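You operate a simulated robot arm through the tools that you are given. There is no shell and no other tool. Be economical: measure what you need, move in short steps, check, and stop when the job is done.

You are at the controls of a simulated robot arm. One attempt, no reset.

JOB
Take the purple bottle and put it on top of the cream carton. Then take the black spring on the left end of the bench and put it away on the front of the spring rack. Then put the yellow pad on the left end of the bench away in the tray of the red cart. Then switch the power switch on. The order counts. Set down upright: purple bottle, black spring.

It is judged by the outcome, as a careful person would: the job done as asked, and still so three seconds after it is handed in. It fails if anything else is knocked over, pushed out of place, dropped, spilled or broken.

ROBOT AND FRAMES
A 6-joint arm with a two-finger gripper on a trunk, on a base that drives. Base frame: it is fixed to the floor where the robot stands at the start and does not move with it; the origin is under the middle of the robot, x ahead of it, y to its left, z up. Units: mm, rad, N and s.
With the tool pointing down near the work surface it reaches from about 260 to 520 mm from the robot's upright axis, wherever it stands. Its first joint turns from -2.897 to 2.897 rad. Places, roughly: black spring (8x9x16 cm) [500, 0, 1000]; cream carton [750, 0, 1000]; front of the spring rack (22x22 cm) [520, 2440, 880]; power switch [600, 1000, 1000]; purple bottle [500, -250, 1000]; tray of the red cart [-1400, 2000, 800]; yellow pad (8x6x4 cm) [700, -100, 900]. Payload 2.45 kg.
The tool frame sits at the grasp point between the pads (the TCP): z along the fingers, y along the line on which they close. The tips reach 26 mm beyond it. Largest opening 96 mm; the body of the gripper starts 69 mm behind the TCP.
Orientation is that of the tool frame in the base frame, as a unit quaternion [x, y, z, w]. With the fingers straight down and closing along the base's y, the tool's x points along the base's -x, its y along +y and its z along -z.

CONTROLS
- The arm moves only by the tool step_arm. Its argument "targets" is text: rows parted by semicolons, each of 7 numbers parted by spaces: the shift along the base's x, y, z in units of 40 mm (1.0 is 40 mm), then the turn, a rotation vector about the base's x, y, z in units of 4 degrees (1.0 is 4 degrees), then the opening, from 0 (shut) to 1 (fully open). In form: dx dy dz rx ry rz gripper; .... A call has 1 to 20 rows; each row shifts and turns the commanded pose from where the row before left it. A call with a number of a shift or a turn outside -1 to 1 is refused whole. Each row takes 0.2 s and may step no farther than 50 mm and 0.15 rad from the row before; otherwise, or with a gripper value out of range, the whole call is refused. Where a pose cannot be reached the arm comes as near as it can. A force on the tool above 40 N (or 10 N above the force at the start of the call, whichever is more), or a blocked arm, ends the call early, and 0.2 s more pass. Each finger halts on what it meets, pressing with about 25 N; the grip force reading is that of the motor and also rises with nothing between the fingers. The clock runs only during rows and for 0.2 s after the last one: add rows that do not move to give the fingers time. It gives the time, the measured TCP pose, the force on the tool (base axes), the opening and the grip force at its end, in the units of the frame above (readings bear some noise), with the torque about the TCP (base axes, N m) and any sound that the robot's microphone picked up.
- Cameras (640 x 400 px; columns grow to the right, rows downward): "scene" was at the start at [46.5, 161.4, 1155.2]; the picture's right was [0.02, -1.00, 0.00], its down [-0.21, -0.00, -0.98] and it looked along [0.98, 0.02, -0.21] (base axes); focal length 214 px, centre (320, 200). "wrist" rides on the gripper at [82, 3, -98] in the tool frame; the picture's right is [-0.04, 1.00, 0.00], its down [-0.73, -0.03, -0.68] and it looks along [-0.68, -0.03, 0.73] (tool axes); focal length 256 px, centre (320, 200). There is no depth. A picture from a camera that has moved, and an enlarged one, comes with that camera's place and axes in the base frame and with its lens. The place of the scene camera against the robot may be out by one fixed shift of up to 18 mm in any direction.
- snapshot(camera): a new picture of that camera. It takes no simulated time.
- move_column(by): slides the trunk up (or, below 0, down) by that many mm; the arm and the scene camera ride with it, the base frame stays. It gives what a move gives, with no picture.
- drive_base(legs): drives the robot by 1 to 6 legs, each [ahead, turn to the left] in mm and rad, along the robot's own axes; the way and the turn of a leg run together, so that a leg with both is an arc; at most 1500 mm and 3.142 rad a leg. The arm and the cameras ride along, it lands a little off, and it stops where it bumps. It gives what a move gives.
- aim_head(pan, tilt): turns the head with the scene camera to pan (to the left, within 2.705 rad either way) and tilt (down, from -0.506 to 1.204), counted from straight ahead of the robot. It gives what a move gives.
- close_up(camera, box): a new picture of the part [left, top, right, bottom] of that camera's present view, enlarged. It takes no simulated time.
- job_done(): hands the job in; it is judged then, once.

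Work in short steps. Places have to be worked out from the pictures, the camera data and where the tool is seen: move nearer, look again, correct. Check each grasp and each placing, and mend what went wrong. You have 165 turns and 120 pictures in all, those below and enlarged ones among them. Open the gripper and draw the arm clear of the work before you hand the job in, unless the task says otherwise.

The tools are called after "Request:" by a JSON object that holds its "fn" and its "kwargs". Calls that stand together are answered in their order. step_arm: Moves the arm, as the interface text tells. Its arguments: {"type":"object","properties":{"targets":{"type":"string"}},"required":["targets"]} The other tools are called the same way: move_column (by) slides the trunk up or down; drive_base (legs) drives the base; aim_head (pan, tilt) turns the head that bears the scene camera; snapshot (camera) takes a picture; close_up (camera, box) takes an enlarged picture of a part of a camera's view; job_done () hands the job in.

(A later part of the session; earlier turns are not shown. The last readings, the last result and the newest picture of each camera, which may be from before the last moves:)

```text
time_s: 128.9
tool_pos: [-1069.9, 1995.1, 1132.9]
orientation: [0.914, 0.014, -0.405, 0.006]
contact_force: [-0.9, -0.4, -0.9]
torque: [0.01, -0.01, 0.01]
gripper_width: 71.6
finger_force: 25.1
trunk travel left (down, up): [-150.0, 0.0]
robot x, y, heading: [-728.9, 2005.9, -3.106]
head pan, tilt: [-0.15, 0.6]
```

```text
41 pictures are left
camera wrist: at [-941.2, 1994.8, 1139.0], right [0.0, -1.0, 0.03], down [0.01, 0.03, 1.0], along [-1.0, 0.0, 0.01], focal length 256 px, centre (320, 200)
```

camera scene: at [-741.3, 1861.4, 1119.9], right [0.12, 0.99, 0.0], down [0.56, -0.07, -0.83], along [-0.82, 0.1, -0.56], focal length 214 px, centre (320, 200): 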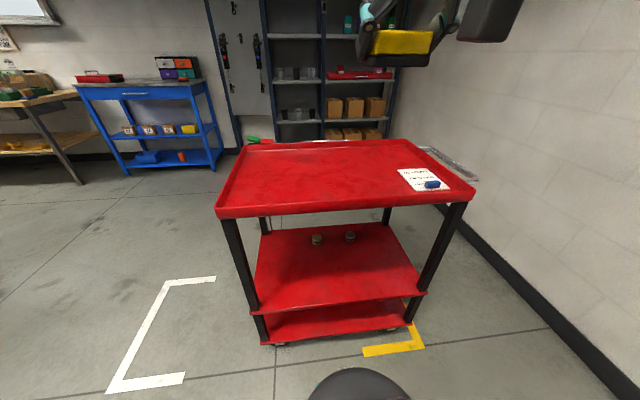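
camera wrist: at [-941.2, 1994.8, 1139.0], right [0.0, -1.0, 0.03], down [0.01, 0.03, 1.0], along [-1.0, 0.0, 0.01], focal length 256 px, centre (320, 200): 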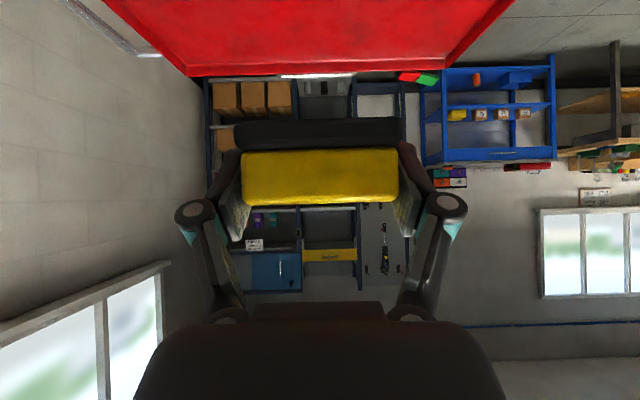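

Tray top at about z 765–770. I drive 100 mm closer and lower the trunk.

Request:
{"fn": "drive_base", "kwargs": {"legs": [[100, 0]]}}

Request:
{"fn": "move_column", "kwargs": {"by": -140}}

Request:
{"fn": "step_arm", "kwargs": {"targets": "-1 0 0 0 0 0 0.55; -1 0 0 0 0 0 0.55; -1 0 -.3 0 0 0 0.55; -1 0 -.5 0 0 0 0.55; -1 0 -.5 0 0 0 0.55; -.6 0 -.5 0 0 0 0.55"}}

Request:
{"fn": "snapshot", "kwargs": {"camera": "scene"}}

Request:
{"fn": "snapshot", "kwargs": {"camera": "wrist"}}

```text
time_s: 130.0
tool_pos: [-1167.8, 1991.6, 1133.2]
orientation: [0.914, 0.015, -0.405, 0.007]
contact_force: [0.3, 0.3, -1.1]
torque: [0.0, -0.03, 0.0]
gripper_width: 71.2
finger_force: 25.0
trunk travel left (down, up): [-150.0, 0.0]
robot x, y, heading: [-831.3, 2002.5, -3.107]
head pan, tilt: [-0.15, 0.6]
```

```text
time_s: 131.7
tool_pos: [-1167.9, 1990.2, 992.2]
orientation: [0.914, 0.014, -0.406, 0.007]
contact_force: [-1.0, 0.8, -0.5]
torque: [-0.01, -0.03, 0.01]
gripper_width: 71.4
finger_force: 25.3
trunk travel left (down, up): [-10.0, 140.0]
robot x, y, heading: [-828.8, 2002.1, -3.117]
head pan, tilt: [-0.15, 0.6]
```

```text
time_s: 133.1
tool_pos: [-1390.6, 1991.6, 921.2]
orientation: [0.913, 0.013, -0.407, 0.006]
contact_force: [0.4, 0.0, -1.6]
torque: [-0.01, 0.02, 0.03]
gripper_width: 71.4
finger_force: 24.5
trunk travel left (down, up): [-10.0, 140.0]
robot x, y, heading: [-831.3, 2004.0, -3.108]
head pan, tilt: [-0.15, 0.6]
```

```text
40 pictures are left
camera scene: at [-839.9, 1858.4, 979.9], right [0.12, 0.99, 0.0], down [0.56, -0.07, -0.83], along [-0.82, 0.1, -0.56], focal length 214 px, centre (320, 200)
```

scene: 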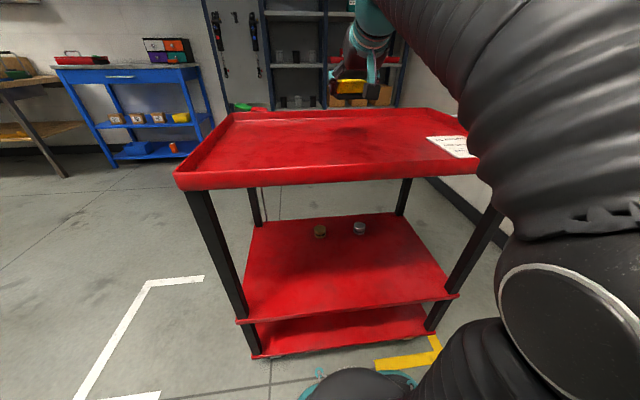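

```text
39 pictures are left
camera wrist: at [-1261.8, 1992.5, 926.3], right [0.0, -1.0, 0.03], down [0.01, 0.03, 1.0], along [-1.0, 0.0, 0.01], focal length 256 px, centre (320, 200)
```

wrist: 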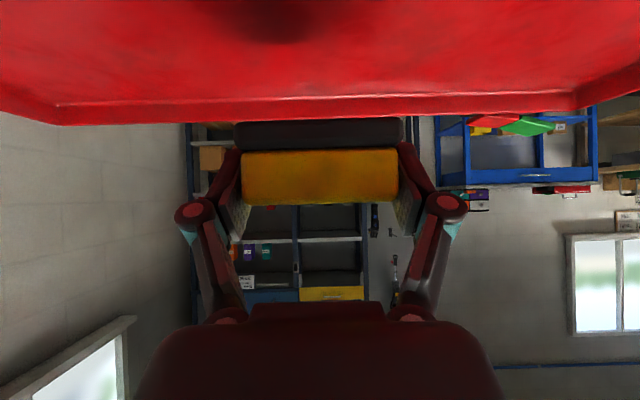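

Tray floor ≈763 with rim ≈790. I move 40 mm further in so the wrist camera clears the near rim, then descend.

Request:
{"fn": "step_arm", "kwargs": {"targets": "-.9 0 -.4 0 0 0 0.55; -.2 0 -.9 0 0 0 0.55; 0 0 -.9 0 0 0 0.55; 0 0 -.5 0 0 0 0.55; 0 0 0 0 0 0 0.55"}}

Request:
{"fn": "snapshot", "kwargs": {"camera": "wrist"}}

Request:
{"fn": "snapshot", "kwargs": {"camera": "scene"}}

```text
time_s: 134.3
tool_pos: [-1435.4, 1991.0, 820.9]
orientation: [0.909, 0.015, -0.417, 0.007]
contact_force: [1.1, 0.2, 11.6]
torque: [0.07, -0.01, -0.03]
gripper_width: 71.4
finger_force: 24.6
trunk travel left (down, up): [-10.0, 140.0]
robot x, y, heading: [-829.7, 1997.7, -3.11]
head pan, tilt: [-0.15, 0.6]
stopped in row 5: the force on the tool passed its limit at 42 N (the readings are from after the stop); the commanded pose is now the measured one
```

```text
38 pictures are left
camera wrist: at [-1307.1, 1991.7, 825.2], right [0.01, -1.0, 0.03], down [0.03, 0.03, 1.0], along [-1.0, 0.0, 0.03], focal length 256 px, centre (320, 200)
```

wrist: 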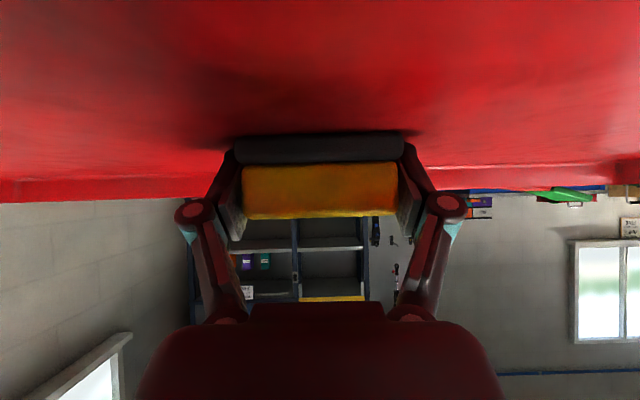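

```text
37 pictures are left
camera scene: at [-839.6, 1858.4, 979.6], right [0.12, 0.99, 0.0], down [0.56, -0.07, -0.83], along [-0.82, 0.1, -0.56], focal length 214 px, centre (320, 200)
```

scene: 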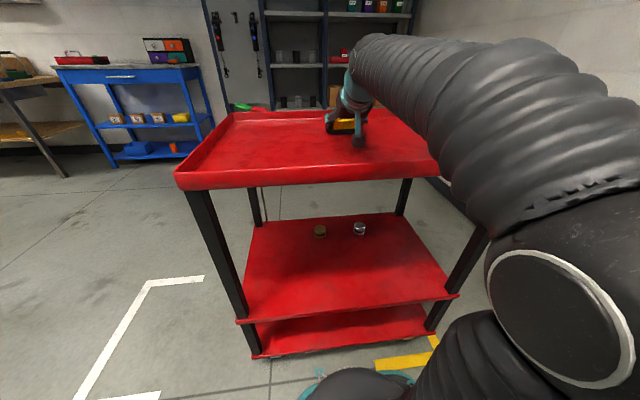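

The pad has met the tray floor (≈793). I ease up a touch and release.

Request:
{"fn": "step_arm", "kwargs": {"targets": "0 0 .03 0 0 0 0.55; 0 0 0 0 0 0 0.76; 0 0 0 0 0 0 0.82; 0 0 0 0 0 0 0.9; 0 0 0 0 0 0 1; 0 0 0 0 0 0 1"}}

Request:
{"fn": "snapshot", "kwargs": {"camera": "wrist"}}

```text
time_s: 135.7
tool_pos: [-1435.8, 1990.6, 821.1]
orientation: [0.911, 0.015, -0.413, 0.006]
contact_force: [-0.1, -0.2, -0.3]
torque: [-0.04, 0.0, 0.03]
gripper_width: 96.0
finger_force: 0.1
trunk travel left (down, up): [-10.0, 140.0]
robot x, y, heading: [-829.1, 2003.5, -3.107]
head pan, tilt: [-0.15, 0.6]
```

```text
36 pictures are left
camera wrist: at [-1307.8, 1991.5, 824.5], right [0.01, -1.0, 0.03], down [0.03, 0.03, 1.0], along [-1.0, 0.0, 0.03], focal length 256 px, centre (320, 200)
```

wrist: 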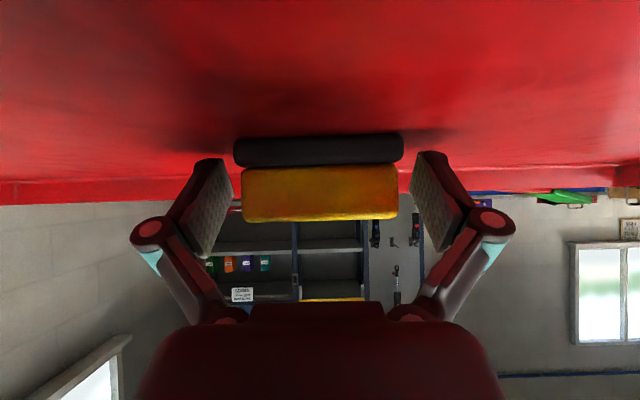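

Pad rests in the tray. I withdraw up and back.

Request:
{"fn": "step_arm", "kwargs": {"targets": ".3 0 .6 0 0 0 1; .5 0 .8 0 0 0 1; .5 0 .8 0 0 0 1; .8 0 .6 0 0 0 1; 1 0 .4 0 0 0 1; 1 0 .4 0 0 0 1; 1 0 0 0 0 0 1"}}

Request:
{"fn": "move_column", "kwargs": {"by": 140}}

Request:
{"fn": "snapshot", "kwargs": {"camera": "scene"}}

```text
time_s: 137.3
tool_pos: [-1230.5, 1989.7, 964.0]
orientation: [0.911, 0.014, -0.413, 0.006]
contact_force: [-0.7, 0.1, -1.0]
torque: [0.01, -0.02, 0.02]
gripper_width: 95.9
finger_force: 0.1
trunk travel left (down, up): [-10.0, 140.0]
robot x, y, heading: [-830.1, 2001.6, -3.114]
head pan, tilt: [-0.15, 0.6]
```

```text
time_s: 139.0
tool_pos: [-1230.0, 1990.2, 1105.4]
orientation: [0.91, 0.014, -0.414, 0.007]
contact_force: [0.6, 0.1, 0.1]
torque: [0.0, -0.05, 0.0]
gripper_width: 96.0
finger_force: 0.2
trunk travel left (down, up): [-150.0, 0.0]
robot x, y, heading: [-831.1, 2003.7, -3.108]
head pan, tilt: [-0.15, 0.6]
```

```text
35 pictures are left
camera scene: at [-840.1, 1858.3, 1119.9], right [0.12, 0.99, 0.0], down [0.56, -0.07, -0.83], along [-0.82, 0.1, -0.56], focal length 214 px, centre (320, 200)
```

scene: 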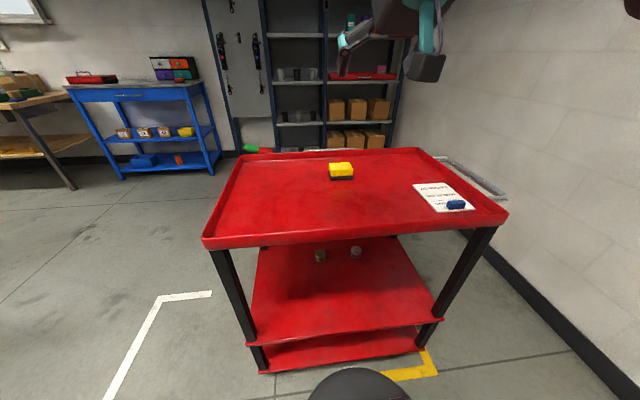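

Third task done. Now I drive to face the power switch near (600,1000).

Request:
{"fn": "drive_base", "kwargs": {"legs": [[-380, 0], [0, 1.536], [1000, 0], [0, 1.571]]}}

Request:
{"fn": "aim_head", "kwargs": {"pan": 0.0, "tilt": 0.25}}

Request:
{"fn": "snapshot", "kwargs": {"camera": "scene"}}

Request:
{"fn": "snapshot", "kwargs": {"camera": "wrist"}}

```text
time_s: 153.8
tool_pos: [-41.9, 1022.8, 1104.2]
orientation: [-0.004, 0.91, 0.002, 0.414]
contact_force: [-0.4, 0.2, 0.5]
torque: [-0.01, -0.01, 0.02]
gripper_width: 96.3
finger_force: 0.0
trunk travel left (down, up): [-150.0, 0.0]
robot x, y, heading: [-442.4, 1020.2, 0.007]
head pan, tilt: [-0.15, 0.6]
```

```text
time_s: 154.6
tool_pos: [-41.3, 1021.6, 1104.2]
orientation: [-0.004, 0.91, 0.001, 0.415]
contact_force: [-0.3, -0.1, -0.1]
torque: [-0.01, -0.01, -0.02]
gripper_width: 96.0
finger_force: 0.1
trunk travel left (down, up): [-150.0, 0.0]
robot x, y, heading: [-441.7, 1021.0, 0.008]
head pan, tilt: [0.0, 0.25]
```

```text
34 pictures are left
camera scene: at [-396.1, 1179.3, 1152.0], right [0.01, -1.0, 0.0], down [-0.25, 0.0, -0.97], along [0.97, 0.01, -0.25], focal length 214 px, centre (320, 200)
```

scene: 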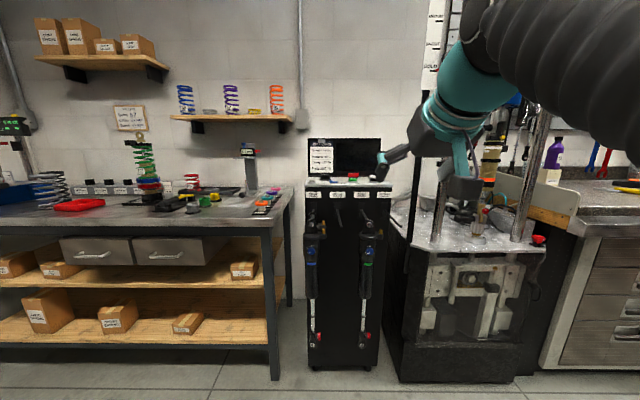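

```text
33 pictures are left
camera wrist: at [-167.9, 1024.7, 1108.8], right [0.02, 1.0, 0.03], down [-0.03, -0.03, 1.0], along [1.0, -0.02, 0.03], focal length 256 px, centre (320, 200)
```

wrist: 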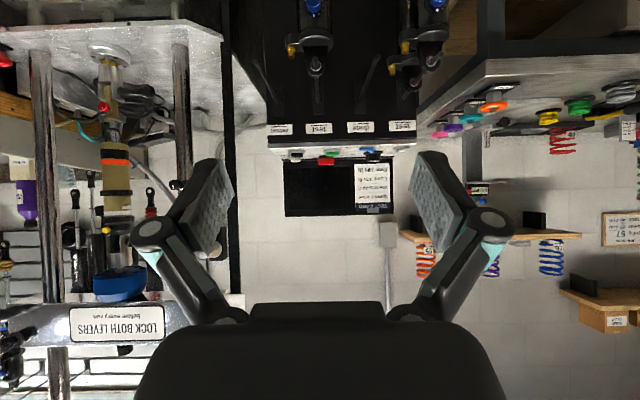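

I zoom on the cabinet top panel.

Request:
{"fn": "close_up", "kwargs": {"camera": "scene", "box": [295, 130, 405, 210]}}

Request:
{"fn": "close_up", "kwargs": {"camera": "wrist", "box": [255, 105, 425, 215]}}

```text
5.00 times, centred on (350, 170) of scene
camera zoom: at [-396.1, 1179.3, 1152.0], right [0.01, -1.0, 0.0], down [-0.25, 0.0, -0.97], along [0.97, 0.01, -0.25], focal length 1072 px, centre (170, 350)
```

zoom: 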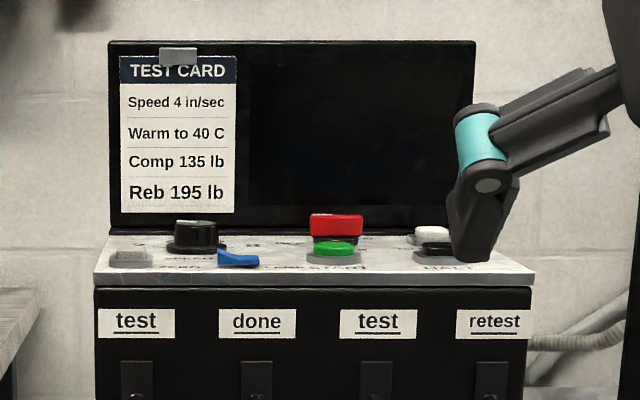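

```text
3.64 times, centred on (340, 160) of wrist
camera zoom: at [-167.9, 1024.7, 1108.8], right [0.02, 1.0, 0.03], down [-0.03, -0.03, 1.0], along [1.0, -0.02, 0.03], focal length 931 px, centre (247, 346)
```

zoom: 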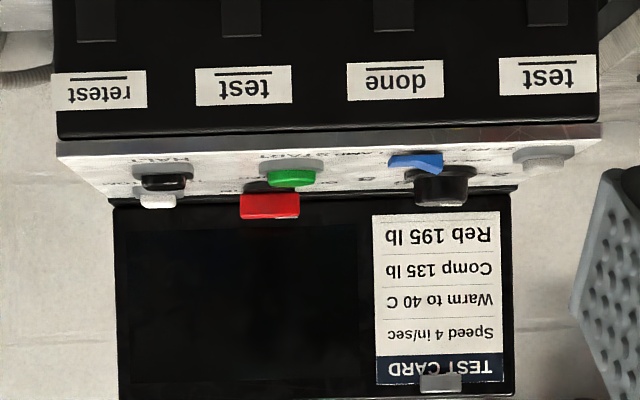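

The panel has several controls; I need a closer top view. I drive 300 mm closer.

Request:
{"fn": "drive_base", "kwargs": {"legs": [[320, 0]]}}

Request:
{"fn": "aim_head", "kwargs": {"pan": -0.1, "tilt": 0.6}}

Request:
{"fn": "snapshot", "kwargs": {"camera": "scene"}}

Request:
{"fn": "snapshot", "kwargs": {"camera": "wrist"}}

```text
time_s: 156.8
tool_pos: [287.7, 1026.6, 1105.2]
orientation: [-0.005, 0.91, 0.002, 0.414]
contact_force: [0.1, 0.0, 0.3]
torque: [0.0, -0.01, 0.0]
gripper_width: 96.1
finger_force: 0.0
trunk travel left (down, up): [-150.0, 0.0]
robot x, y, heading: [-116.0, 1020.7, 0.013]
head pan, tilt: [0.0, 0.25]
```

```text
time_s: 157.6
tool_pos: [285.8, 1026.5, 1105.4]
orientation: [-0.004, 0.91, 0.001, 0.415]
contact_force: [-0.3, 1.0, -0.3]
torque: [-0.01, 0.02, -0.03]
gripper_width: 96.0
finger_force: 0.0
trunk travel left (down, up): [-150.0, 0.0]
robot x, y, heading: [-113.3, 1021.6, 0.009]
head pan, tilt: [-0.099, 0.6]
```

```text
30 pictures are left
camera scene: at [-73.9, 1173.7, 1120.0], right [-0.09, -1.0, 0.0], down [-0.56, 0.05, -0.83], along [0.82, -0.07, -0.56], focal length 214 px, centre (320, 200)
```

scene: 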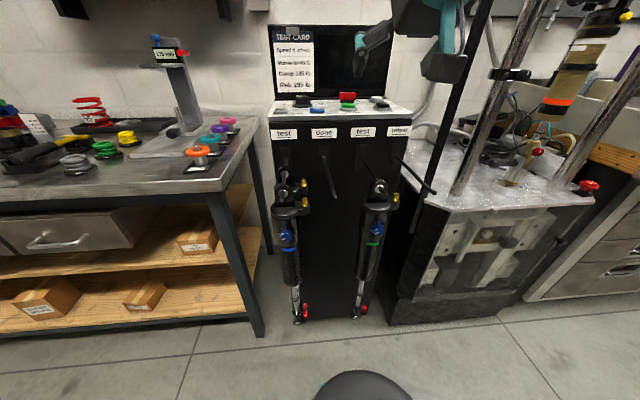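

```text
29 pictures are left
camera wrist: at [159.6, 1028.0, 1108.8], right [0.02, 1.0, 0.03], down [-0.03, -0.03, 1.0], along [1.0, -0.02, 0.03], focal length 256 px, centre (320, 200)
```

wrist: 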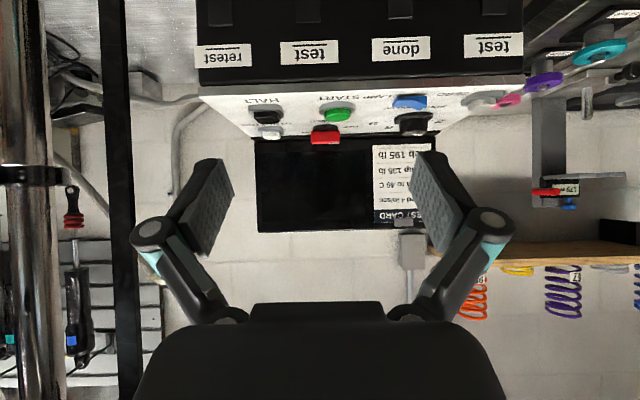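

Panel front edge is at about x 424, z 996, y 902–1241. I zoom to read the legends.

Request:
{"fn": "close_up", "kwargs": {"camera": "scene", "box": [262, 75, 422, 140]}}

Request:
{"fn": "close_up", "kwargs": {"camera": "wrist", "box": [240, 75, 480, 155]}}

```text
4.00 times, centred on (342, 108) of scene
camera zoom: at [-73.9, 1173.7, 1120.0], right [-0.09, -1.0, 0.0], down [-0.56, 0.05, -0.83], along [0.82, -0.07, -0.56], focal length 858 px, centre (232, 570)
```

zoom: 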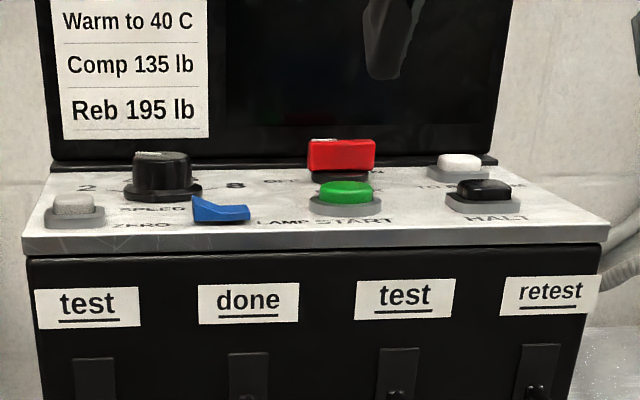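

```text
2.67 times, centred on (360, 115) of wrist
camera zoom: at [159.6, 1028.0, 1108.8], right [0.02, 1.0, 0.03], down [-0.03, -0.03, 1.0], along [1.0, -0.02, 0.03], focal length 683 px, centre (213, 427)
```

zoom: 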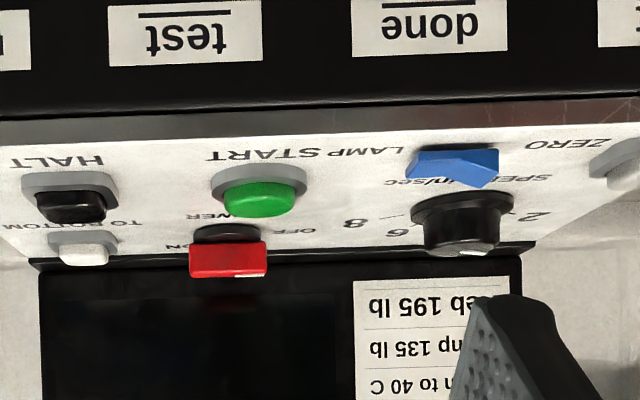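

The red handle is the power switch with OFF toward robot-left, ON toward robot-right. I zoom in further to learn its type.

Request:
{"fn": "close_up", "kwargs": {"camera": "scene", "box": [325, 102, 375, 133]}}

Request:
{"fn": "close_up", "kwargs": {"camera": "wrist", "box": [290, 110, 370, 160]}}

```text
12.80 times, centred on (350, 118) of scene
camera zoom: at [-73.9, 1173.7, 1120.0], right [-0.09, -1.0, 0.0], down [-0.56, 0.05, -0.83], along [0.82, -0.07, -0.56], focal length 2745 px, centre (-64, 1256)
```

zoom: 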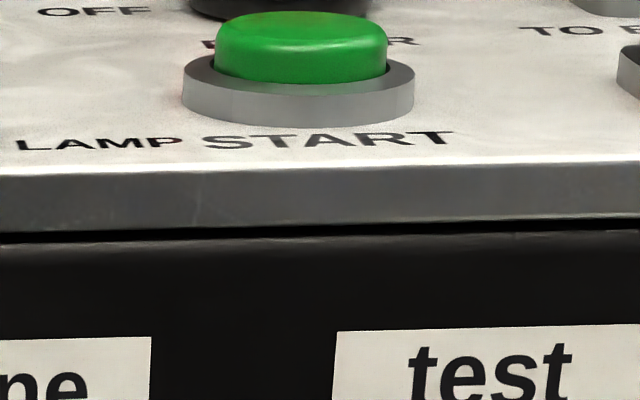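

```text
8.00 times, centred on (330, 135) of wrist
camera zoom: at [159.6, 1028.0, 1108.8], right [0.02, 1.0, 0.03], down [-0.03, -0.03, 1.0], along [1.0, -0.02, 0.03], focal length 2048 px, centre (240, 720)
```

zoom: 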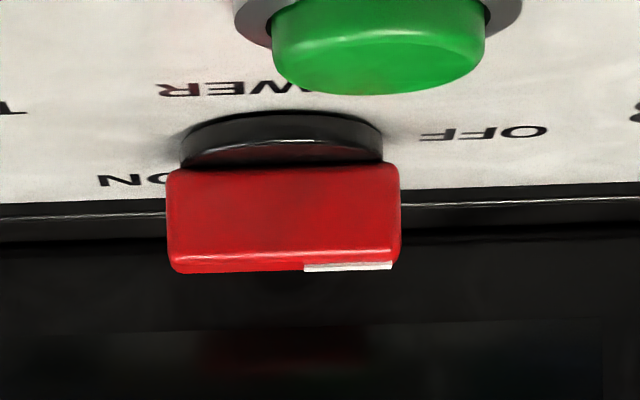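

It is a rotary switch: red bar handle on a black disc with the white pointer at OFF. I tilt the head down to judge clearance between the base and the hanging shocks.

Request:
{"fn": "aim_head", "kwargs": {"pan": -0.2, "tilt": 1.1}}

Request:
{"fn": "snapshot", "kwargs": {"camera": "scene"}}

```text
time_s: 158.6
tool_pos: [286.9, 1026.8, 1105.2]
orientation: [-0.004, 0.91, 0.001, 0.414]
contact_force: [0.4, 0.5, 0.3]
torque: [0.02, 0.0, 0.0]
gripper_width: 95.8
finger_force: 0.0
trunk travel left (down, up): [-150.0, 0.0]
robot x, y, heading: [-113.9, 1020.6, 0.007]
head pan, tilt: [-0.201, 1.1]
```

```text
24 pictures are left
camera scene: at [-99.9, 1169.6, 1081.3], right [-0.19, -0.98, 0.0], down [-0.87, 0.17, -0.45], along [0.45, -0.09, -0.89], focal length 214 px, centre (320, 200)
```

scene: 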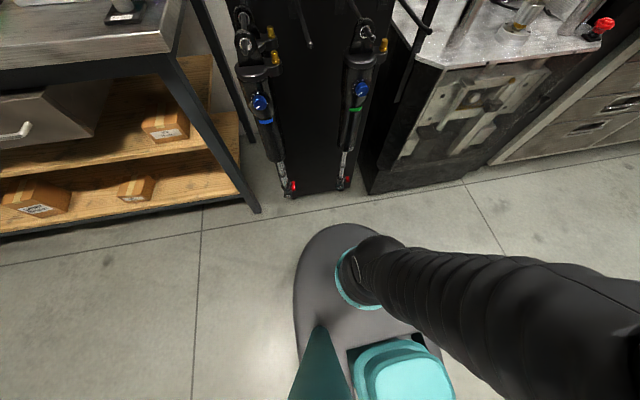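

Base is low and there is room. I drive 75 mm closer, then raise the wrist above the panel with less tilt for a look down on the switch.

Request:
{"fn": "drive_base", "kwargs": {"legs": [[70, 0]]}}

Request:
{"fn": "step_arm", "kwargs": {"targets": ".8 0 .5 0 0 0 0; 1 0 .5 0 0 0 0; 1 0 .2 0 1 0 0; 1 0 0 0 1 0 0; .5 0 0 0 1 0 0; 0 0 0 0 0 0 0"}}

Request:
{"fn": "snapshot", "kwargs": {"camera": "wrist"}}

```text
time_s: 159.6
tool_pos: [355.7, 1027.3, 1105.4]
orientation: [-0.005, 0.91, 0.001, 0.415]
contact_force: [-0.8, 0.1, 0.8]
torque: [-0.04, 0.0, -0.01]
gripper_width: 96.1
finger_force: 0.1
trunk travel left (down, up): [-150.0, 0.0]
robot x, y, heading: [-45.4, 1021.8, 0.012]
head pan, tilt: [-0.201, 1.1]
```

```text
time_s: 161.0
tool_pos: [524.6, 1027.4, 1147.2]
orientation: [-0.005, 0.949, 0.003, 0.316]
contact_force: [-0.1, 0.1, -0.3]
torque: [-0.01, -0.01, 0.0]
gripper_width: 0.0
finger_force: 24.8
out of reach, approached as far as the arm can: row 5
trunk travel left (down, up): [-150.0, 0.0]
robot x, y, heading: [-42.5, 1023.8, 0.013]
head pan, tilt: [-0.201, 1.1]
```

```text
23 pictures are left
camera wrist: at [400.6, 1030.1, 1177.8], right [0.02, 1.0, 0.03], down [0.18, -0.03, 0.98], along [0.98, -0.02, -0.18], focal length 256 px, centre (320, 200)
```

wrist: 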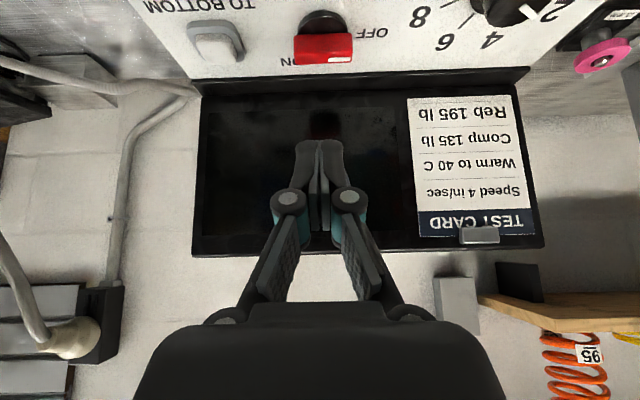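

Good view. I zoom on the switch and its labels.

Request:
{"fn": "close_up", "kwargs": {"camera": "wrist", "box": [250, 0, 410, 100]}}

```text
4.00 times, centred on (330, 50) of wrist
camera zoom: at [400.6, 1030.1, 1177.8], right [0.02, 1.0, 0.03], down [0.18, -0.03, 0.98], along [0.98, -0.02, -0.18], focal length 1024 px, centre (280, 800)
```

zoom: 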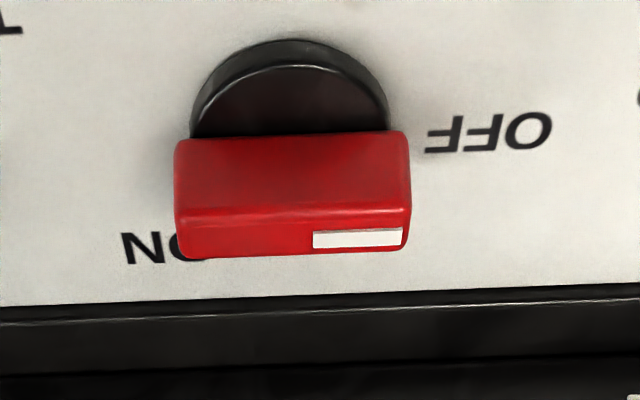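

Knob axis is at about (589,1032), handle 47 mm long along y, top ≈1023, pointer at OFF (left); ON lies back-right, i.e. clockwise. I go above it with the fingers partly open to grip the handle by its ends.

Request:
{"fn": "step_arm", "kwargs": {"targets": ".44 .04 -.6 0 0 0 .4; .44 .04 -.6 0 0 0 .73; .44 .04 -.7 0 0 0 .73; 0 0 0 0 0 0 .73; 0 0 0 0 0 0 .73"}}

Request:
{"fn": "snapshot", "kwargs": {"camera": "wrist"}}

```text
time_s: 162.2
tool_pos: [580.5, 1030.7, 1069.7]
orientation: [-0.005, 0.949, 0.003, 0.317]
contact_force: [0.2, 0.0, 0.2]
torque: [0.01, 0.0, -0.02]
gripper_width: 70.1
finger_force: 0.0
trunk travel left (down, up): [-150.0, 0.0]
robot x, y, heading: [-42.7, 1021.2, 0.009]
head pan, tilt: [-0.201, 1.1]
```

```text
21 pictures are left
camera wrist: at [455.5, 1034.0, 1100.0], right [0.02, 1.0, 0.03], down [0.18, -0.03, 0.98], along [0.98, -0.02, -0.18], focal length 256 px, centre (320, 200)
```

wrist: 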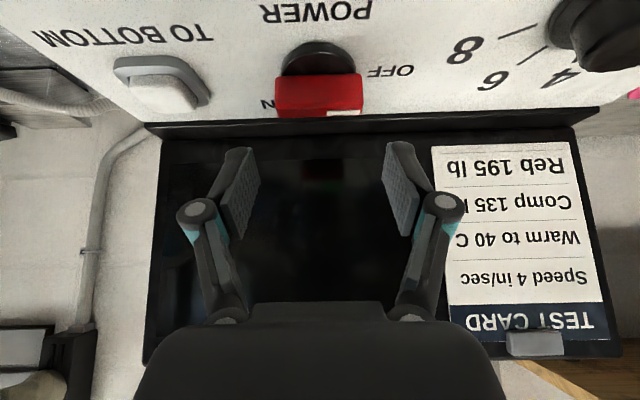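

Consistent: knob axis ≈(591,1032.5). I lower the fingers astride the handle.

Request:
{"fn": "step_arm", "kwargs": {"targets": "0 .05 -.5 0 0 0 .73; 0 0 -.3 0 0 0 .73; 0 0 -.15 0 0 0 .73; 0 0 0 0 0 0 .73"}}

Request:
{"fn": "snapshot", "kwargs": {"camera": "wrist"}}

```text
time_s: 163.2
tool_pos: [576.8, 1033.3, 1031.2]
orientation: [-0.005, 0.949, 0.003, 0.316]
contact_force: [0.3, -0.4, 0.3]
torque: [0.0, 0.02, 0.02]
gripper_width: 70.2
finger_force: 0.1
trunk travel left (down, up): [-150.0, 0.0]
robot x, y, heading: [-44.0, 1023.2, 0.01]
head pan, tilt: [-0.201, 1.1]
```

```text
20 pictures are left
camera wrist: at [453.8, 1035.7, 1061.9], right [0.02, 1.0, 0.03], down [0.18, -0.03, 0.98], along [0.98, -0.02, -0.18], focal length 256 px, centre (320, 200)
```

wrist: 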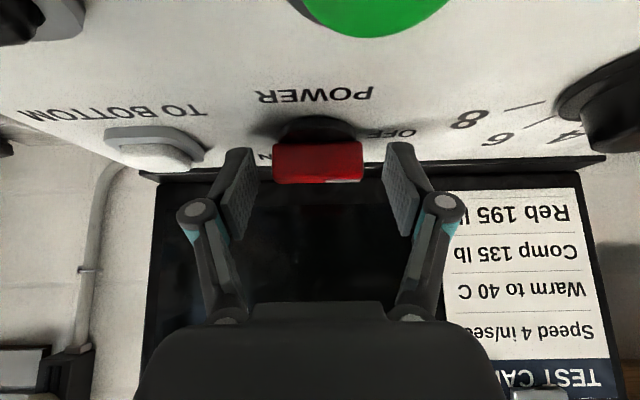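

Fingers straddle the handle. Closing on its ends.

Request:
{"fn": "step_arm", "kwargs": {"targets": ".06 -.02 0 0 0 0 .6; 0 0 0 0 0 0 .5; 0 0 0 0 0 0 .4; 0 0 0 0 0 0 .4"}}

Request:
{"fn": "snapshot", "kwargs": {"camera": "wrist"}}

```text
time_s: 164.2
tool_pos: [579.2, 1032.6, 1032.1]
orientation: [-0.005, 0.948, 0.003, 0.317]
contact_force: [0.7, -1.6, 1.2]
torque: [-0.14, 0.14, -0.06]
gripper_width: 47.8
finger_force: 45.0
trunk travel left (down, up): [-150.0, 0.0]
robot x, y, heading: [-44.3, 1024.6, 0.013]
head pan, tilt: [-0.201, 1.1]
```

```text
19 pictures are left
camera wrist: at [456.1, 1034.6, 1062.0], right [0.02, 1.0, 0.03], down [0.18, -0.03, 0.98], along [0.98, -0.02, -0.18], focal length 256 px, centre (320, 200)
```

wrist: 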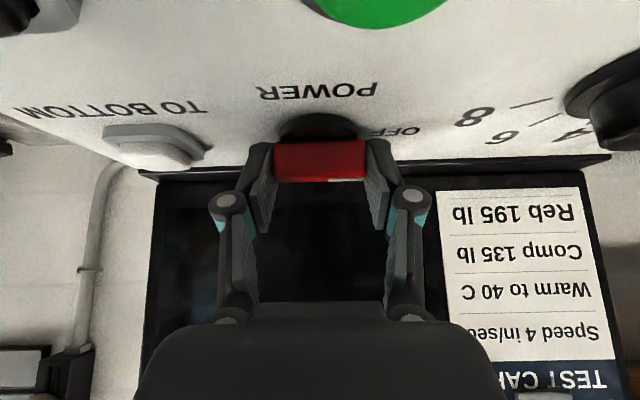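

Firm on the handle. I turn clockwise about the knob axis, 20° first.

Request:
{"fn": "step_arm", "kwargs": {"targets": ".001 .0205 0 0 0 -1 .4; .002 .0205 0 0 0 -1 .4; .004 .020 0 0 0 -1 .4; .005 .020 0 0 0 -1 .4; .006 .0198 0 0 0 -1 .4; 0 0 0 0 0 0 .4"}}

Request:
{"fn": "snapshot", "kwargs": {"camera": "wrist"}}

```text
time_s: 165.6
tool_pos: [579.0, 1035.1, 1031.6]
orientation: [0.162, 0.935, -0.054, 0.31]
contact_force: [-16.8, -14.0, -12.4]
torque: [0.25, 1.15, -0.09]
gripper_width: 47.9
finger_force: 44.8
trunk travel left (down, up): [-150.0, 0.0]
robot x, y, heading: [-44.0, 1023.0, 0.007]
head pan, tilt: [-0.201, 1.1]
```

```text
18 pictures are left
camera wrist: at [464.8, 1078.9, 1062.4], right [0.36, 0.93, 0.03], down [0.16, -0.09, 0.98], along [0.92, -0.35, -0.18], focal length 256 px, centre (320, 200)
```

wrist: 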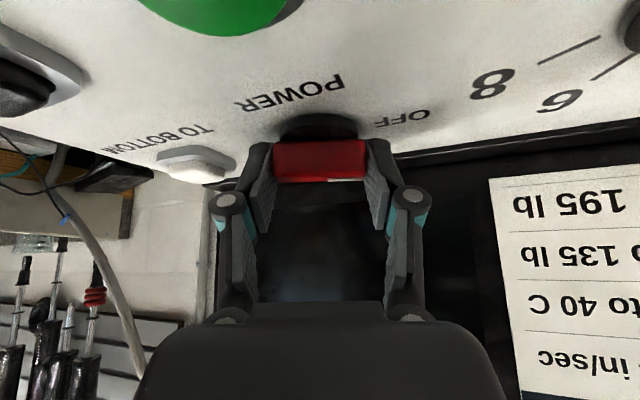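

The handle follows (20°). I relieve the side force slightly and turn on another 24°.

Request:
{"fn": "step_arm", "kwargs": {"targets": "-.04 -.04 -.01 0 0 0 .4; .0077 .019 0 0 0 -1 .4; .009 .0185 0 0 0 -1 .4; .0103 .018 0 0 0 -1 .4; .0115 .017 0 0 0 -1 .4; .0127 .0163 0 0 0 -1 .4; .0138 .0155 0 0 0 -1 .4; 0 0 0 0 0 0 .4"}}

Request:
{"fn": "snapshot", "kwargs": {"camera": "wrist"}}

```text
time_s: 167.4
tool_pos: [580.1, 1036.4, 1031.9]
orientation: [0.353, 0.881, -0.116, 0.292]
contact_force: [-20.3, -33.3, -9.6]
torque: [-1.05, 0.6, -0.21]
gripper_width: 47.7
finger_force: 45.5
trunk travel left (down, up): [-150.0, 0.0]
robot x, y, heading: [-39.9, 1021.2, 0.01]
head pan, tilt: [-0.201, 1.1]
```

```text
17 pictures are left
camera wrist: at [494.1, 1124.0, 1062.3], right [0.71, 0.7, 0.03], down [0.11, -0.15, 0.98], along [0.69, -0.7, -0.18], focal length 256 px, centre (320, 200)
```

wrist: 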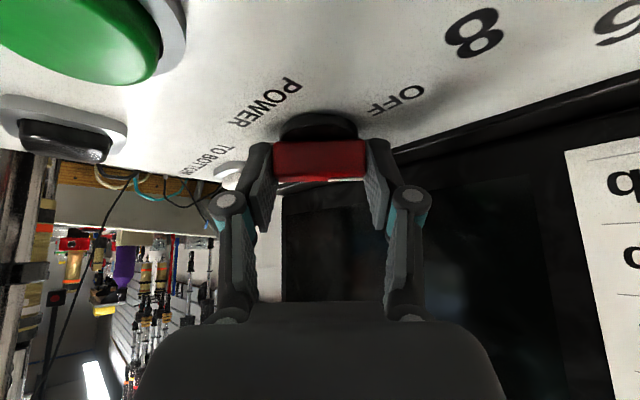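

The handle turned 44°. Forces show the true axis slightly nearer (≈583.5,1032.6); I relieve that and continue another 24°.

Request:
{"fn": "step_arm", "kwargs": {"targets": "-.01 -.085 0 0 0 0 .4; .005 .005 0 0 0 -1 .4; .005 .005 0 0 0 -1 .4; .0055 .0045 0 0 0 -1 .4; .006 .004 0 0 0 -1 .4; .006 .0035 0 0 0 -1 .4; .0065 .003 0 0 0 -1 .4; 0 0 0 0 0 0 .4"}}

Request:
{"fn": "snapshot", "kwargs": {"camera": "wrist"}}

```text
time_s: 169.0
tool_pos: [580.7, 1037.1, 1035.1]
orientation: [0.52, 0.795, -0.164, 0.266]
contact_force: [7.9, 15.7, -5.2]
torque: [1.3, 0.74, 0.05]
gripper_width: 47.6
finger_force: 44.7
trunk travel left (down, up): [-150.0, 0.0]
robot x, y, heading: [-44.8, 1021.5, 0.011]
head pan, tilt: [-0.201, 1.1]
stopped in row 8: the force on the tool passed its limit at 76 N (the readings are from after the stop); the commanded pose is now the measured one
```

```text
16 pictures are left
camera wrist: at [535.3, 1151.5, 1064.7], right [0.93, 0.37, 0.04], down [0.03, -0.19, 0.98], along [0.37, -0.91, -0.19], focal length 256 px, centre (320, 200)
```

wrist: 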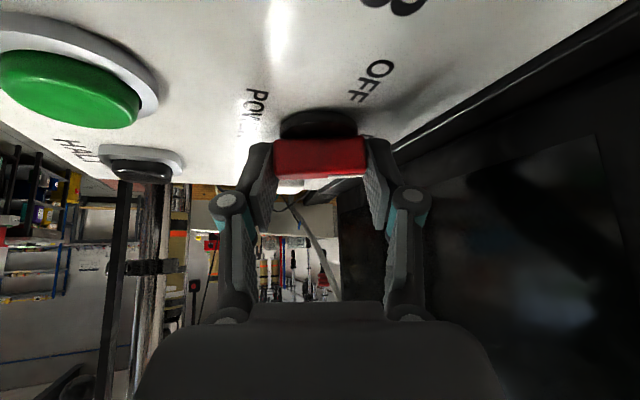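

The call stopped at about 66° of turn. I look at the panel from the head camera to see why.

Request:
{"fn": "aim_head", "kwargs": {"pan": -0.2, "tilt": 0.5}}

Request:
{"fn": "close_up", "kwargs": {"camera": "scene", "box": [270, 60, 410, 150]}}

Request:
{"fn": "close_up", "kwargs": {"camera": "wrist", "box": [220, 80, 460, 230]}}

```text
time_s: 170.0
tool_pos: [580.0, 1037.3, 1033.7]
orientation: [0.52, 0.794, -0.165, 0.267]
contact_force: [11.7, 14.3, -7.9]
torque: [-0.12, 0.69, 0.04]
gripper_width: 47.6
finger_force: 45.0
trunk travel left (down, up): [-150.0, 0.0]
robot x, y, heading: [-44.5, 1021.9, 0.019]
head pan, tilt: [-0.201, 0.499]
```

```text
4.44 times, centred on (340, 105) of scene
camera zoom: at [-6.1, 1160.1, 1130.3], right [-0.19, -0.98, 0.0], down [-0.47, 0.09, -0.88], along [0.86, -0.16, -0.48], focal length 953 px, centre (231, 622)
```

zoom: 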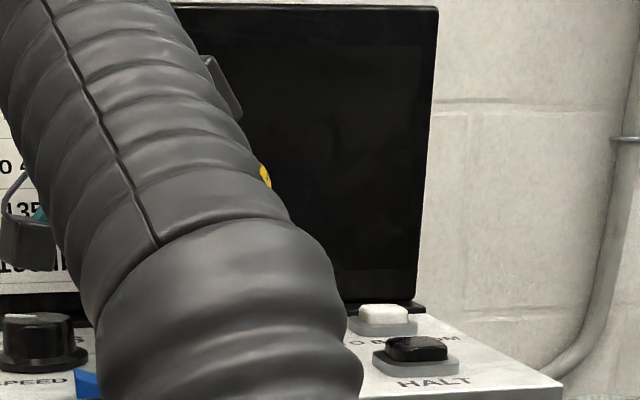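

```text
2.67 times, centred on (340, 155) of wrist
camera zoom: at [535.2, 1151.6, 1064.5], right [0.93, 0.37, 0.04], down [0.03, -0.19, 0.98], along [0.38, -0.91, -0.19], focal length 683 px, centre (267, 320)
```

zoom: 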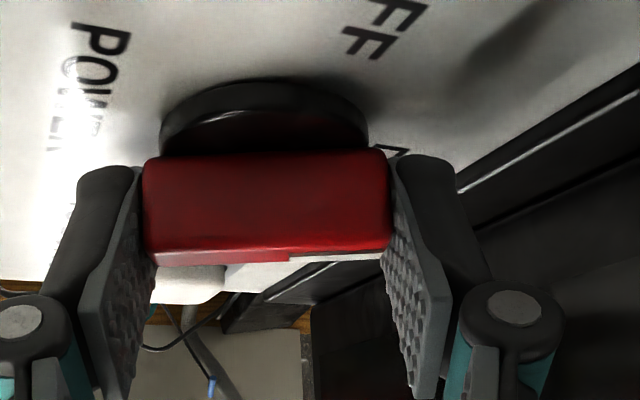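

Unclear what blocked it. I open the fingers, lift straight up and look at where the pointer stands.

Request:
{"fn": "step_arm", "kwargs": {"targets": "0 0 0 0 0 0 .6; 0 0 0 0 0 0 .75; 0 0 0 0 0 0 .75; 0 0 .6 0 0 0 .75; 0 0 .9 0 0 0 .75; 0 0 0.9 0 0 0 .75; 0 0 0 0 0 0 .75"}}

Request:
{"fn": "close_up", "kwargs": {"camera": "wrist", "box": [200, 0, 440, 150]}}

```text
time_s: 171.6
tool_pos: [551.2, 1028.9, 1062.9]
orientation: [0.519, 0.794, -0.168, 0.268]
contact_force: [0.4, -0.4, -0.3]
torque: [0.04, -0.01, -0.01]
gripper_width: 71.9
finger_force: 0.0
out of reach, approached as far as the arm can: row 4, 5, 6
trunk travel left (down, up): [-150.0, 0.0]
robot x, y, heading: [-44.4, 1023.0, 0.018]
head pan, tilt: [-0.201, 0.499]
```

```text
2.67 times, centred on (320, 75) of wrist
camera zoom: at [505.6, 1143.8, 1093.7], right [0.93, 0.37, 0.03], down [0.04, -0.18, 0.98], along [0.37, -0.91, -0.18], focal length 683 px, centre (320, 533)
```

zoom: 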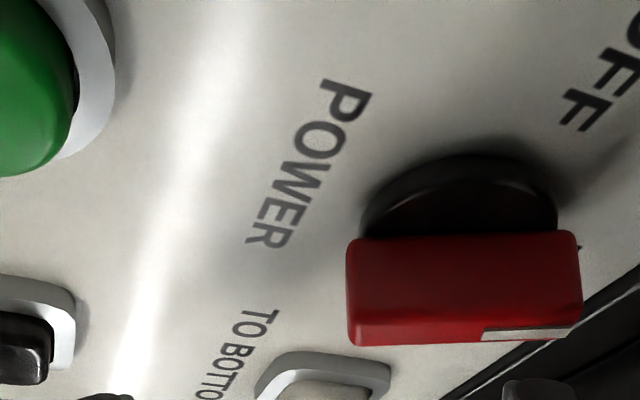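

The arm was simply at its reach limit; the handle stands turned ~66° clockwise. I'll re-grip it across its thickness with the tool yawed to +22°, which lets me turn on further. First back off and swing the yaw round.

Request:
{"fn": "step_arm", "kwargs": {"targets": "-.6 0 .3 0 0 1 .75; -.6 0 .3 0 0 1 .75; 0 0 0 0 0 1 .75; 0 0 0 0 0 1 .75; 0 0 0 0 0 1 .75; 0 0 0 0 0 1 .75; 0 0 0 0 0 1 .75; 0 0 0 0 0 1 .75; 0 0 0 0 0 1 .75; 0 0 0 0 0 1 .6; 0 0 0 0 0 1 .5; 0 0 0 0 0 1 .5; 0 0 0 0 0 1 .5; 0 0 0 0 0 1 .5; 0 0 0 0 0 1 .5; 0 0 0 0 0 1 .5; 0 0 0 0 0 1 .5; 0 0 0 0 0 1 .5; 0 0 0 0 0 1 .5; 0 0 0 0 0 1 .5"}}

Request:
{"fn": "step_arm", "kwargs": {"targets": ".5 0 0 0 0 1 .5; .6 0 0 0 0 1 .5; 0 0 0 0 0 0 .5"}}

Request:
{"fn": "snapshot", "kwargs": {"camera": "wrist"}}

```text
time_s: 175.8
tool_pos: [503.4, 1029.6, 1084.9]
orientation: [-0.113, 0.943, 0.042, 0.312]
contact_force: [-0.8, -0.3, -0.1]
torque: [0.01, 0.01, -0.02]
gripper_width: 48.0
finger_force: 0.0
trunk travel left (down, up): [-150.0, 0.0]
robot x, y, heading: [-40.8, 1022.2, 0.008]
head pan, tilt: [-0.201, 0.499]
```

```text
time_s: 176.6
tool_pos: [544.8, 1030.6, 1086.8]
orientation: [-0.179, 0.932, 0.063, 0.309]
contact_force: [-0.7, -0.2, 0.0]
torque: [0.0, -0.01, 0.01]
gripper_width: 48.2
finger_force: 0.0
trunk travel left (down, up): [-150.0, 0.0]
robot x, y, heading: [-41.4, 1025.5, 0.012]
head pan, tilt: [-0.201, 0.499]
```

```text
12 pictures are left
camera wrist: at [430.2, 986.6, 1116.4], right [-0.34, 0.94, 0.03], down [0.18, 0.03, 0.98], along [0.92, 0.34, -0.18], focal length 256 px, centre (320, 200)
```

wrist: 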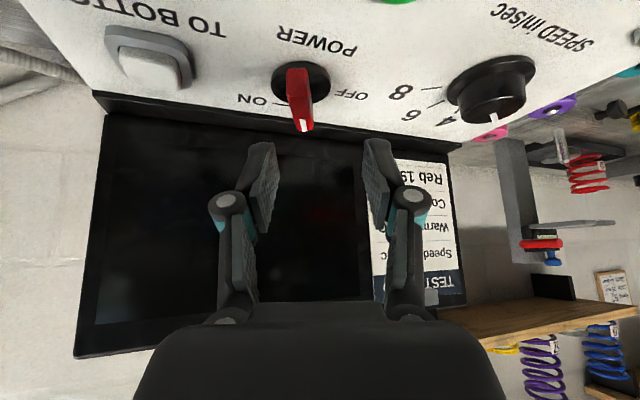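

Now the pointer stands between OFF and ON. I zoom in to measure angles and the axis.

Request:
{"fn": "close_up", "kwargs": {"camera": "wrist", "box": [220, 10, 400, 140]}}

```text
3.08 times, centred on (310, 75) of wrist
camera zoom: at [430.2, 986.6, 1116.4], right [-0.34, 0.94, 0.03], down [0.18, 0.03, 0.98], along [0.92, 0.34, -0.18], focal length 788 px, centre (351, 585)
```

zoom: 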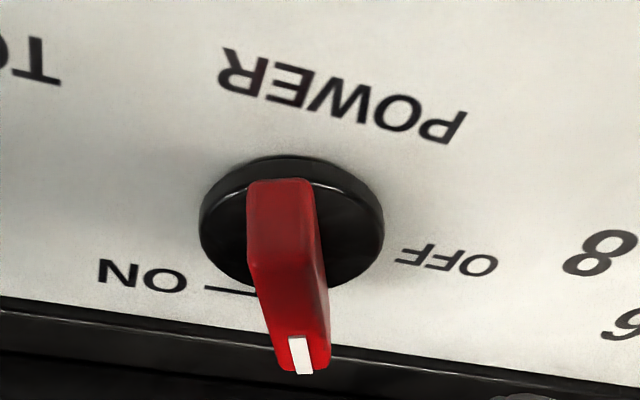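

The ON mark is at straight back (0°), pointer now ≈21°. Axis ≈(586.5,1032.8), handle 14 mm thick, top ≈1027. I lower the fingers either side of it and grip.

Request:
{"fn": "step_arm", "kwargs": {"targets": ".79 -.05 -.2 0 0 0 .5; 0 0 -.5 0 0 0 .5; 0 0 -.4 0 0 0 .5; 0 0 -.22 0 0 0 .5; 0 0 0 0 0 0 .5"}}

Request:
{"fn": "snapshot", "kwargs": {"camera": "wrist"}}

```text
time_s: 177.8
tool_pos: [578.4, 1029.7, 1032.5]
orientation: [-0.178, 0.932, 0.063, 0.308]
contact_force: [-0.1, -0.5, 0.5]
torque: [0.0, 0.02, -0.02]
gripper_width: 47.9
finger_force: 0.0
trunk travel left (down, up): [-150.0, 0.0]
robot x, y, heading: [-41.2, 1022.7, 0.012]
head pan, tilt: [-0.201, 0.499]
```

```text
10 pictures are left
camera wrist: at [463.1, 985.3, 1062.7], right [-0.34, 0.94, 0.03], down [0.18, 0.03, 0.98], along [0.92, 0.34, -0.18], focal length 256 px, centre (320, 200)
```

wrist: 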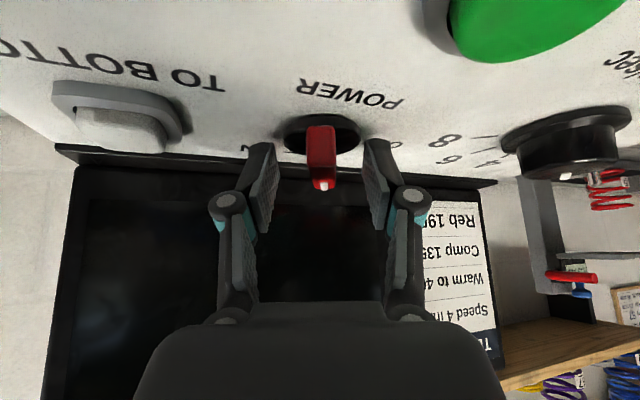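

Handle is between the pads. Closing on its thickness.

Request:
{"fn": "step_arm", "kwargs": {"targets": "0 0 0 0 0 0 .3; 0 0 0 0 0 0 .15; 0 0 0 0 0 0 .08; 0 0 0 0 0 0 .08"}}

```text
time_s: 178.8
tool_pos: [577.9, 1029.6, 1032.7]
orientation: [-0.179, 0.932, 0.064, 0.308]
contact_force: [-6.9, 12.1, -1.8]
torque: [0.55, 0.09, 0.08]
gripper_width: 38.8
finger_force: 44.8
trunk travel left (down, up): [-150.0, 0.0]
robot x, y, heading: [-41.1, 1019.9, 0.018]
head pan, tilt: [-0.201, 0.499]
```

At 38.8 mm the fingertips hold the disc, not the bar. I open, raise 8 mm and close again.

Request:
{"fn": "step_arm", "kwargs": {"targets": "0 0 0 0 0 0 .5; 0 0 .2 0 0 0 .5; 0 0 0 0 0 0 .3; 0 0 0 0 0 0 .15; 0 0 0 0 0 0 .08; 0 0 0 0 0 0 .08"}}

Request:
{"fn": "snapshot", "kwargs": {"camera": "wrist"}}

```text
time_s: 180.2
tool_pos: [577.7, 1030.6, 1040.0]
orientation: [-0.179, 0.932, 0.064, 0.308]
contact_force: [-3.1, 13.2, -1.8]
torque: [0.36, 0.15, 0.06]
gripper_width: 13.6
finger_force: 40.5
trunk travel left (down, up): [-150.0, 0.0]
robot x, y, heading: [-41.7, 1021.4, 0.02]
head pan, tilt: [-0.201, 0.499]
```

```text
9 pictures are left
camera wrist: at [463.0, 986.6, 1070.5], right [-0.34, 0.94, 0.03], down [0.18, 0.03, 0.98], along [0.92, 0.34, -0.18], focal length 256 px, centre (320, 200)
```

wrist: 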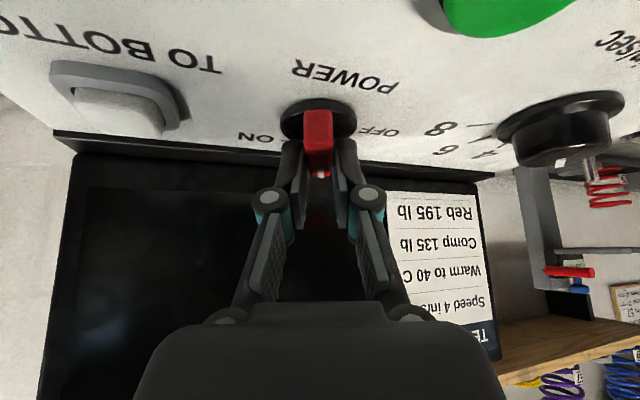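

Gripped the bar (13.6 mm). Now I turn clockwise 20° about the axis and read the torque.

Request:
{"fn": "step_arm", "kwargs": {"targets": ".01 .03 0 0 0 0 .08; -.005 .0145 0 0 0 -1 .08; -.004 .015 0 0 0 -1 .08; -.003 .0155 0 0 0 -1 .08; -.002 .0157 0 0 0 -1 .08; -.001 .0157 0 0 0 -1 .08; 0 0 0 0 0 0 .08"}}

Request:
{"fn": "snapshot", "kwargs": {"camera": "wrist"}}

```text
time_s: 181.8
tool_pos: [576.9, 1031.9, 1039.7]
orientation: [-0.014, 0.949, 0.009, 0.313]
contact_force: [-10.4, -0.1, -11.0]
torque: [-0.02, 0.91, -0.04]
gripper_width: 13.3
finger_force: 40.3
trunk travel left (down, up): [-150.0, 0.0]
robot x, y, heading: [-43.6, 1022.9, 0.005]
head pan, tilt: [-0.201, 0.499]
```

```text
8 pictures are left
camera wrist: at [454.7, 1031.6, 1070.8], right [0.0, 1.0, 0.03], down [0.19, -0.03, 0.98], along [0.98, 0.0, -0.19], focal length 256 px, centre (320, 200)
```

wrist: 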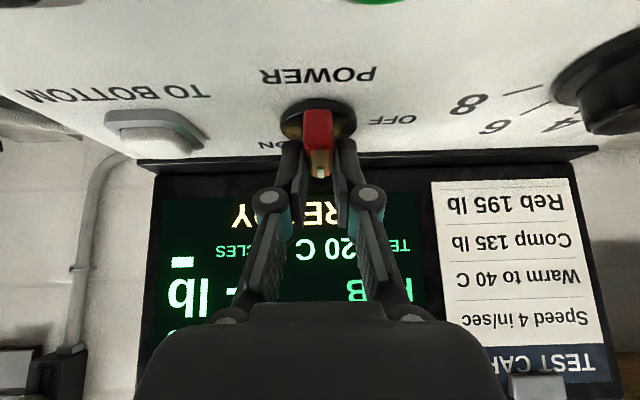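

The screen lit up with "READY": power is on. A small extra turn to seat it, then release and lift away.

Request:
{"fn": "step_arm", "kwargs": {"targets": "0 .008 0 0 0 -.6 .08; 0 0 0 0 0 0 .08; 0 0 0 0 0 0 .25; 0 0 0 0 0 0 .5; 0 0 0 0 0 0 .5; 0 0 .6 0 0 0 .5; -.4 0 .8 0 0 0 .5; -.9 0 .4 0 0 0 .5; -1 0 0 0 0 0 .5; -1 0 0 0 0 0 .5"}}

Request:
{"fn": "snapshot", "kwargs": {"camera": "wrist"}}

```text
time_s: 184.0
tool_pos: [447.0, 1033.8, 1110.4]
orientation: [0.007, 0.949, 0.002, 0.314]
contact_force: [0.9, -0.3, -0.3]
torque: [0.0, 0.01, 0.0]
gripper_width: 48.1
finger_force: 0.0
trunk travel left (down, up): [-150.0, 0.0]
robot x, y, heading: [-41.9, 1021.1, 0.015]
head pan, tilt: [-0.201, 0.499]
```

```text
7 pictures are left
camera wrist: at [323.5, 1037.1, 1141.8], right [0.04, 1.0, 0.03], down [0.18, -0.04, 0.98], along [0.98, -0.04, -0.19], focal length 256 px, centre (320, 200)
```

wrist: 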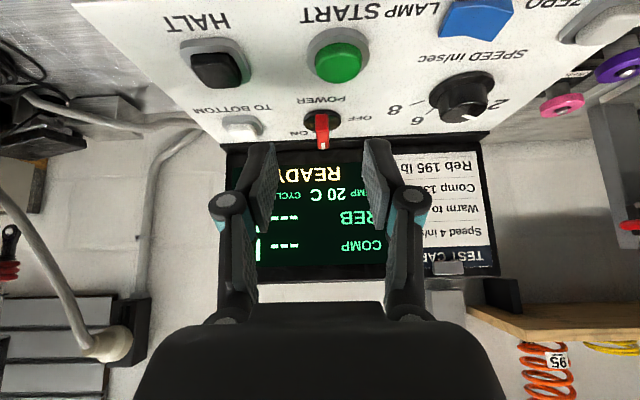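

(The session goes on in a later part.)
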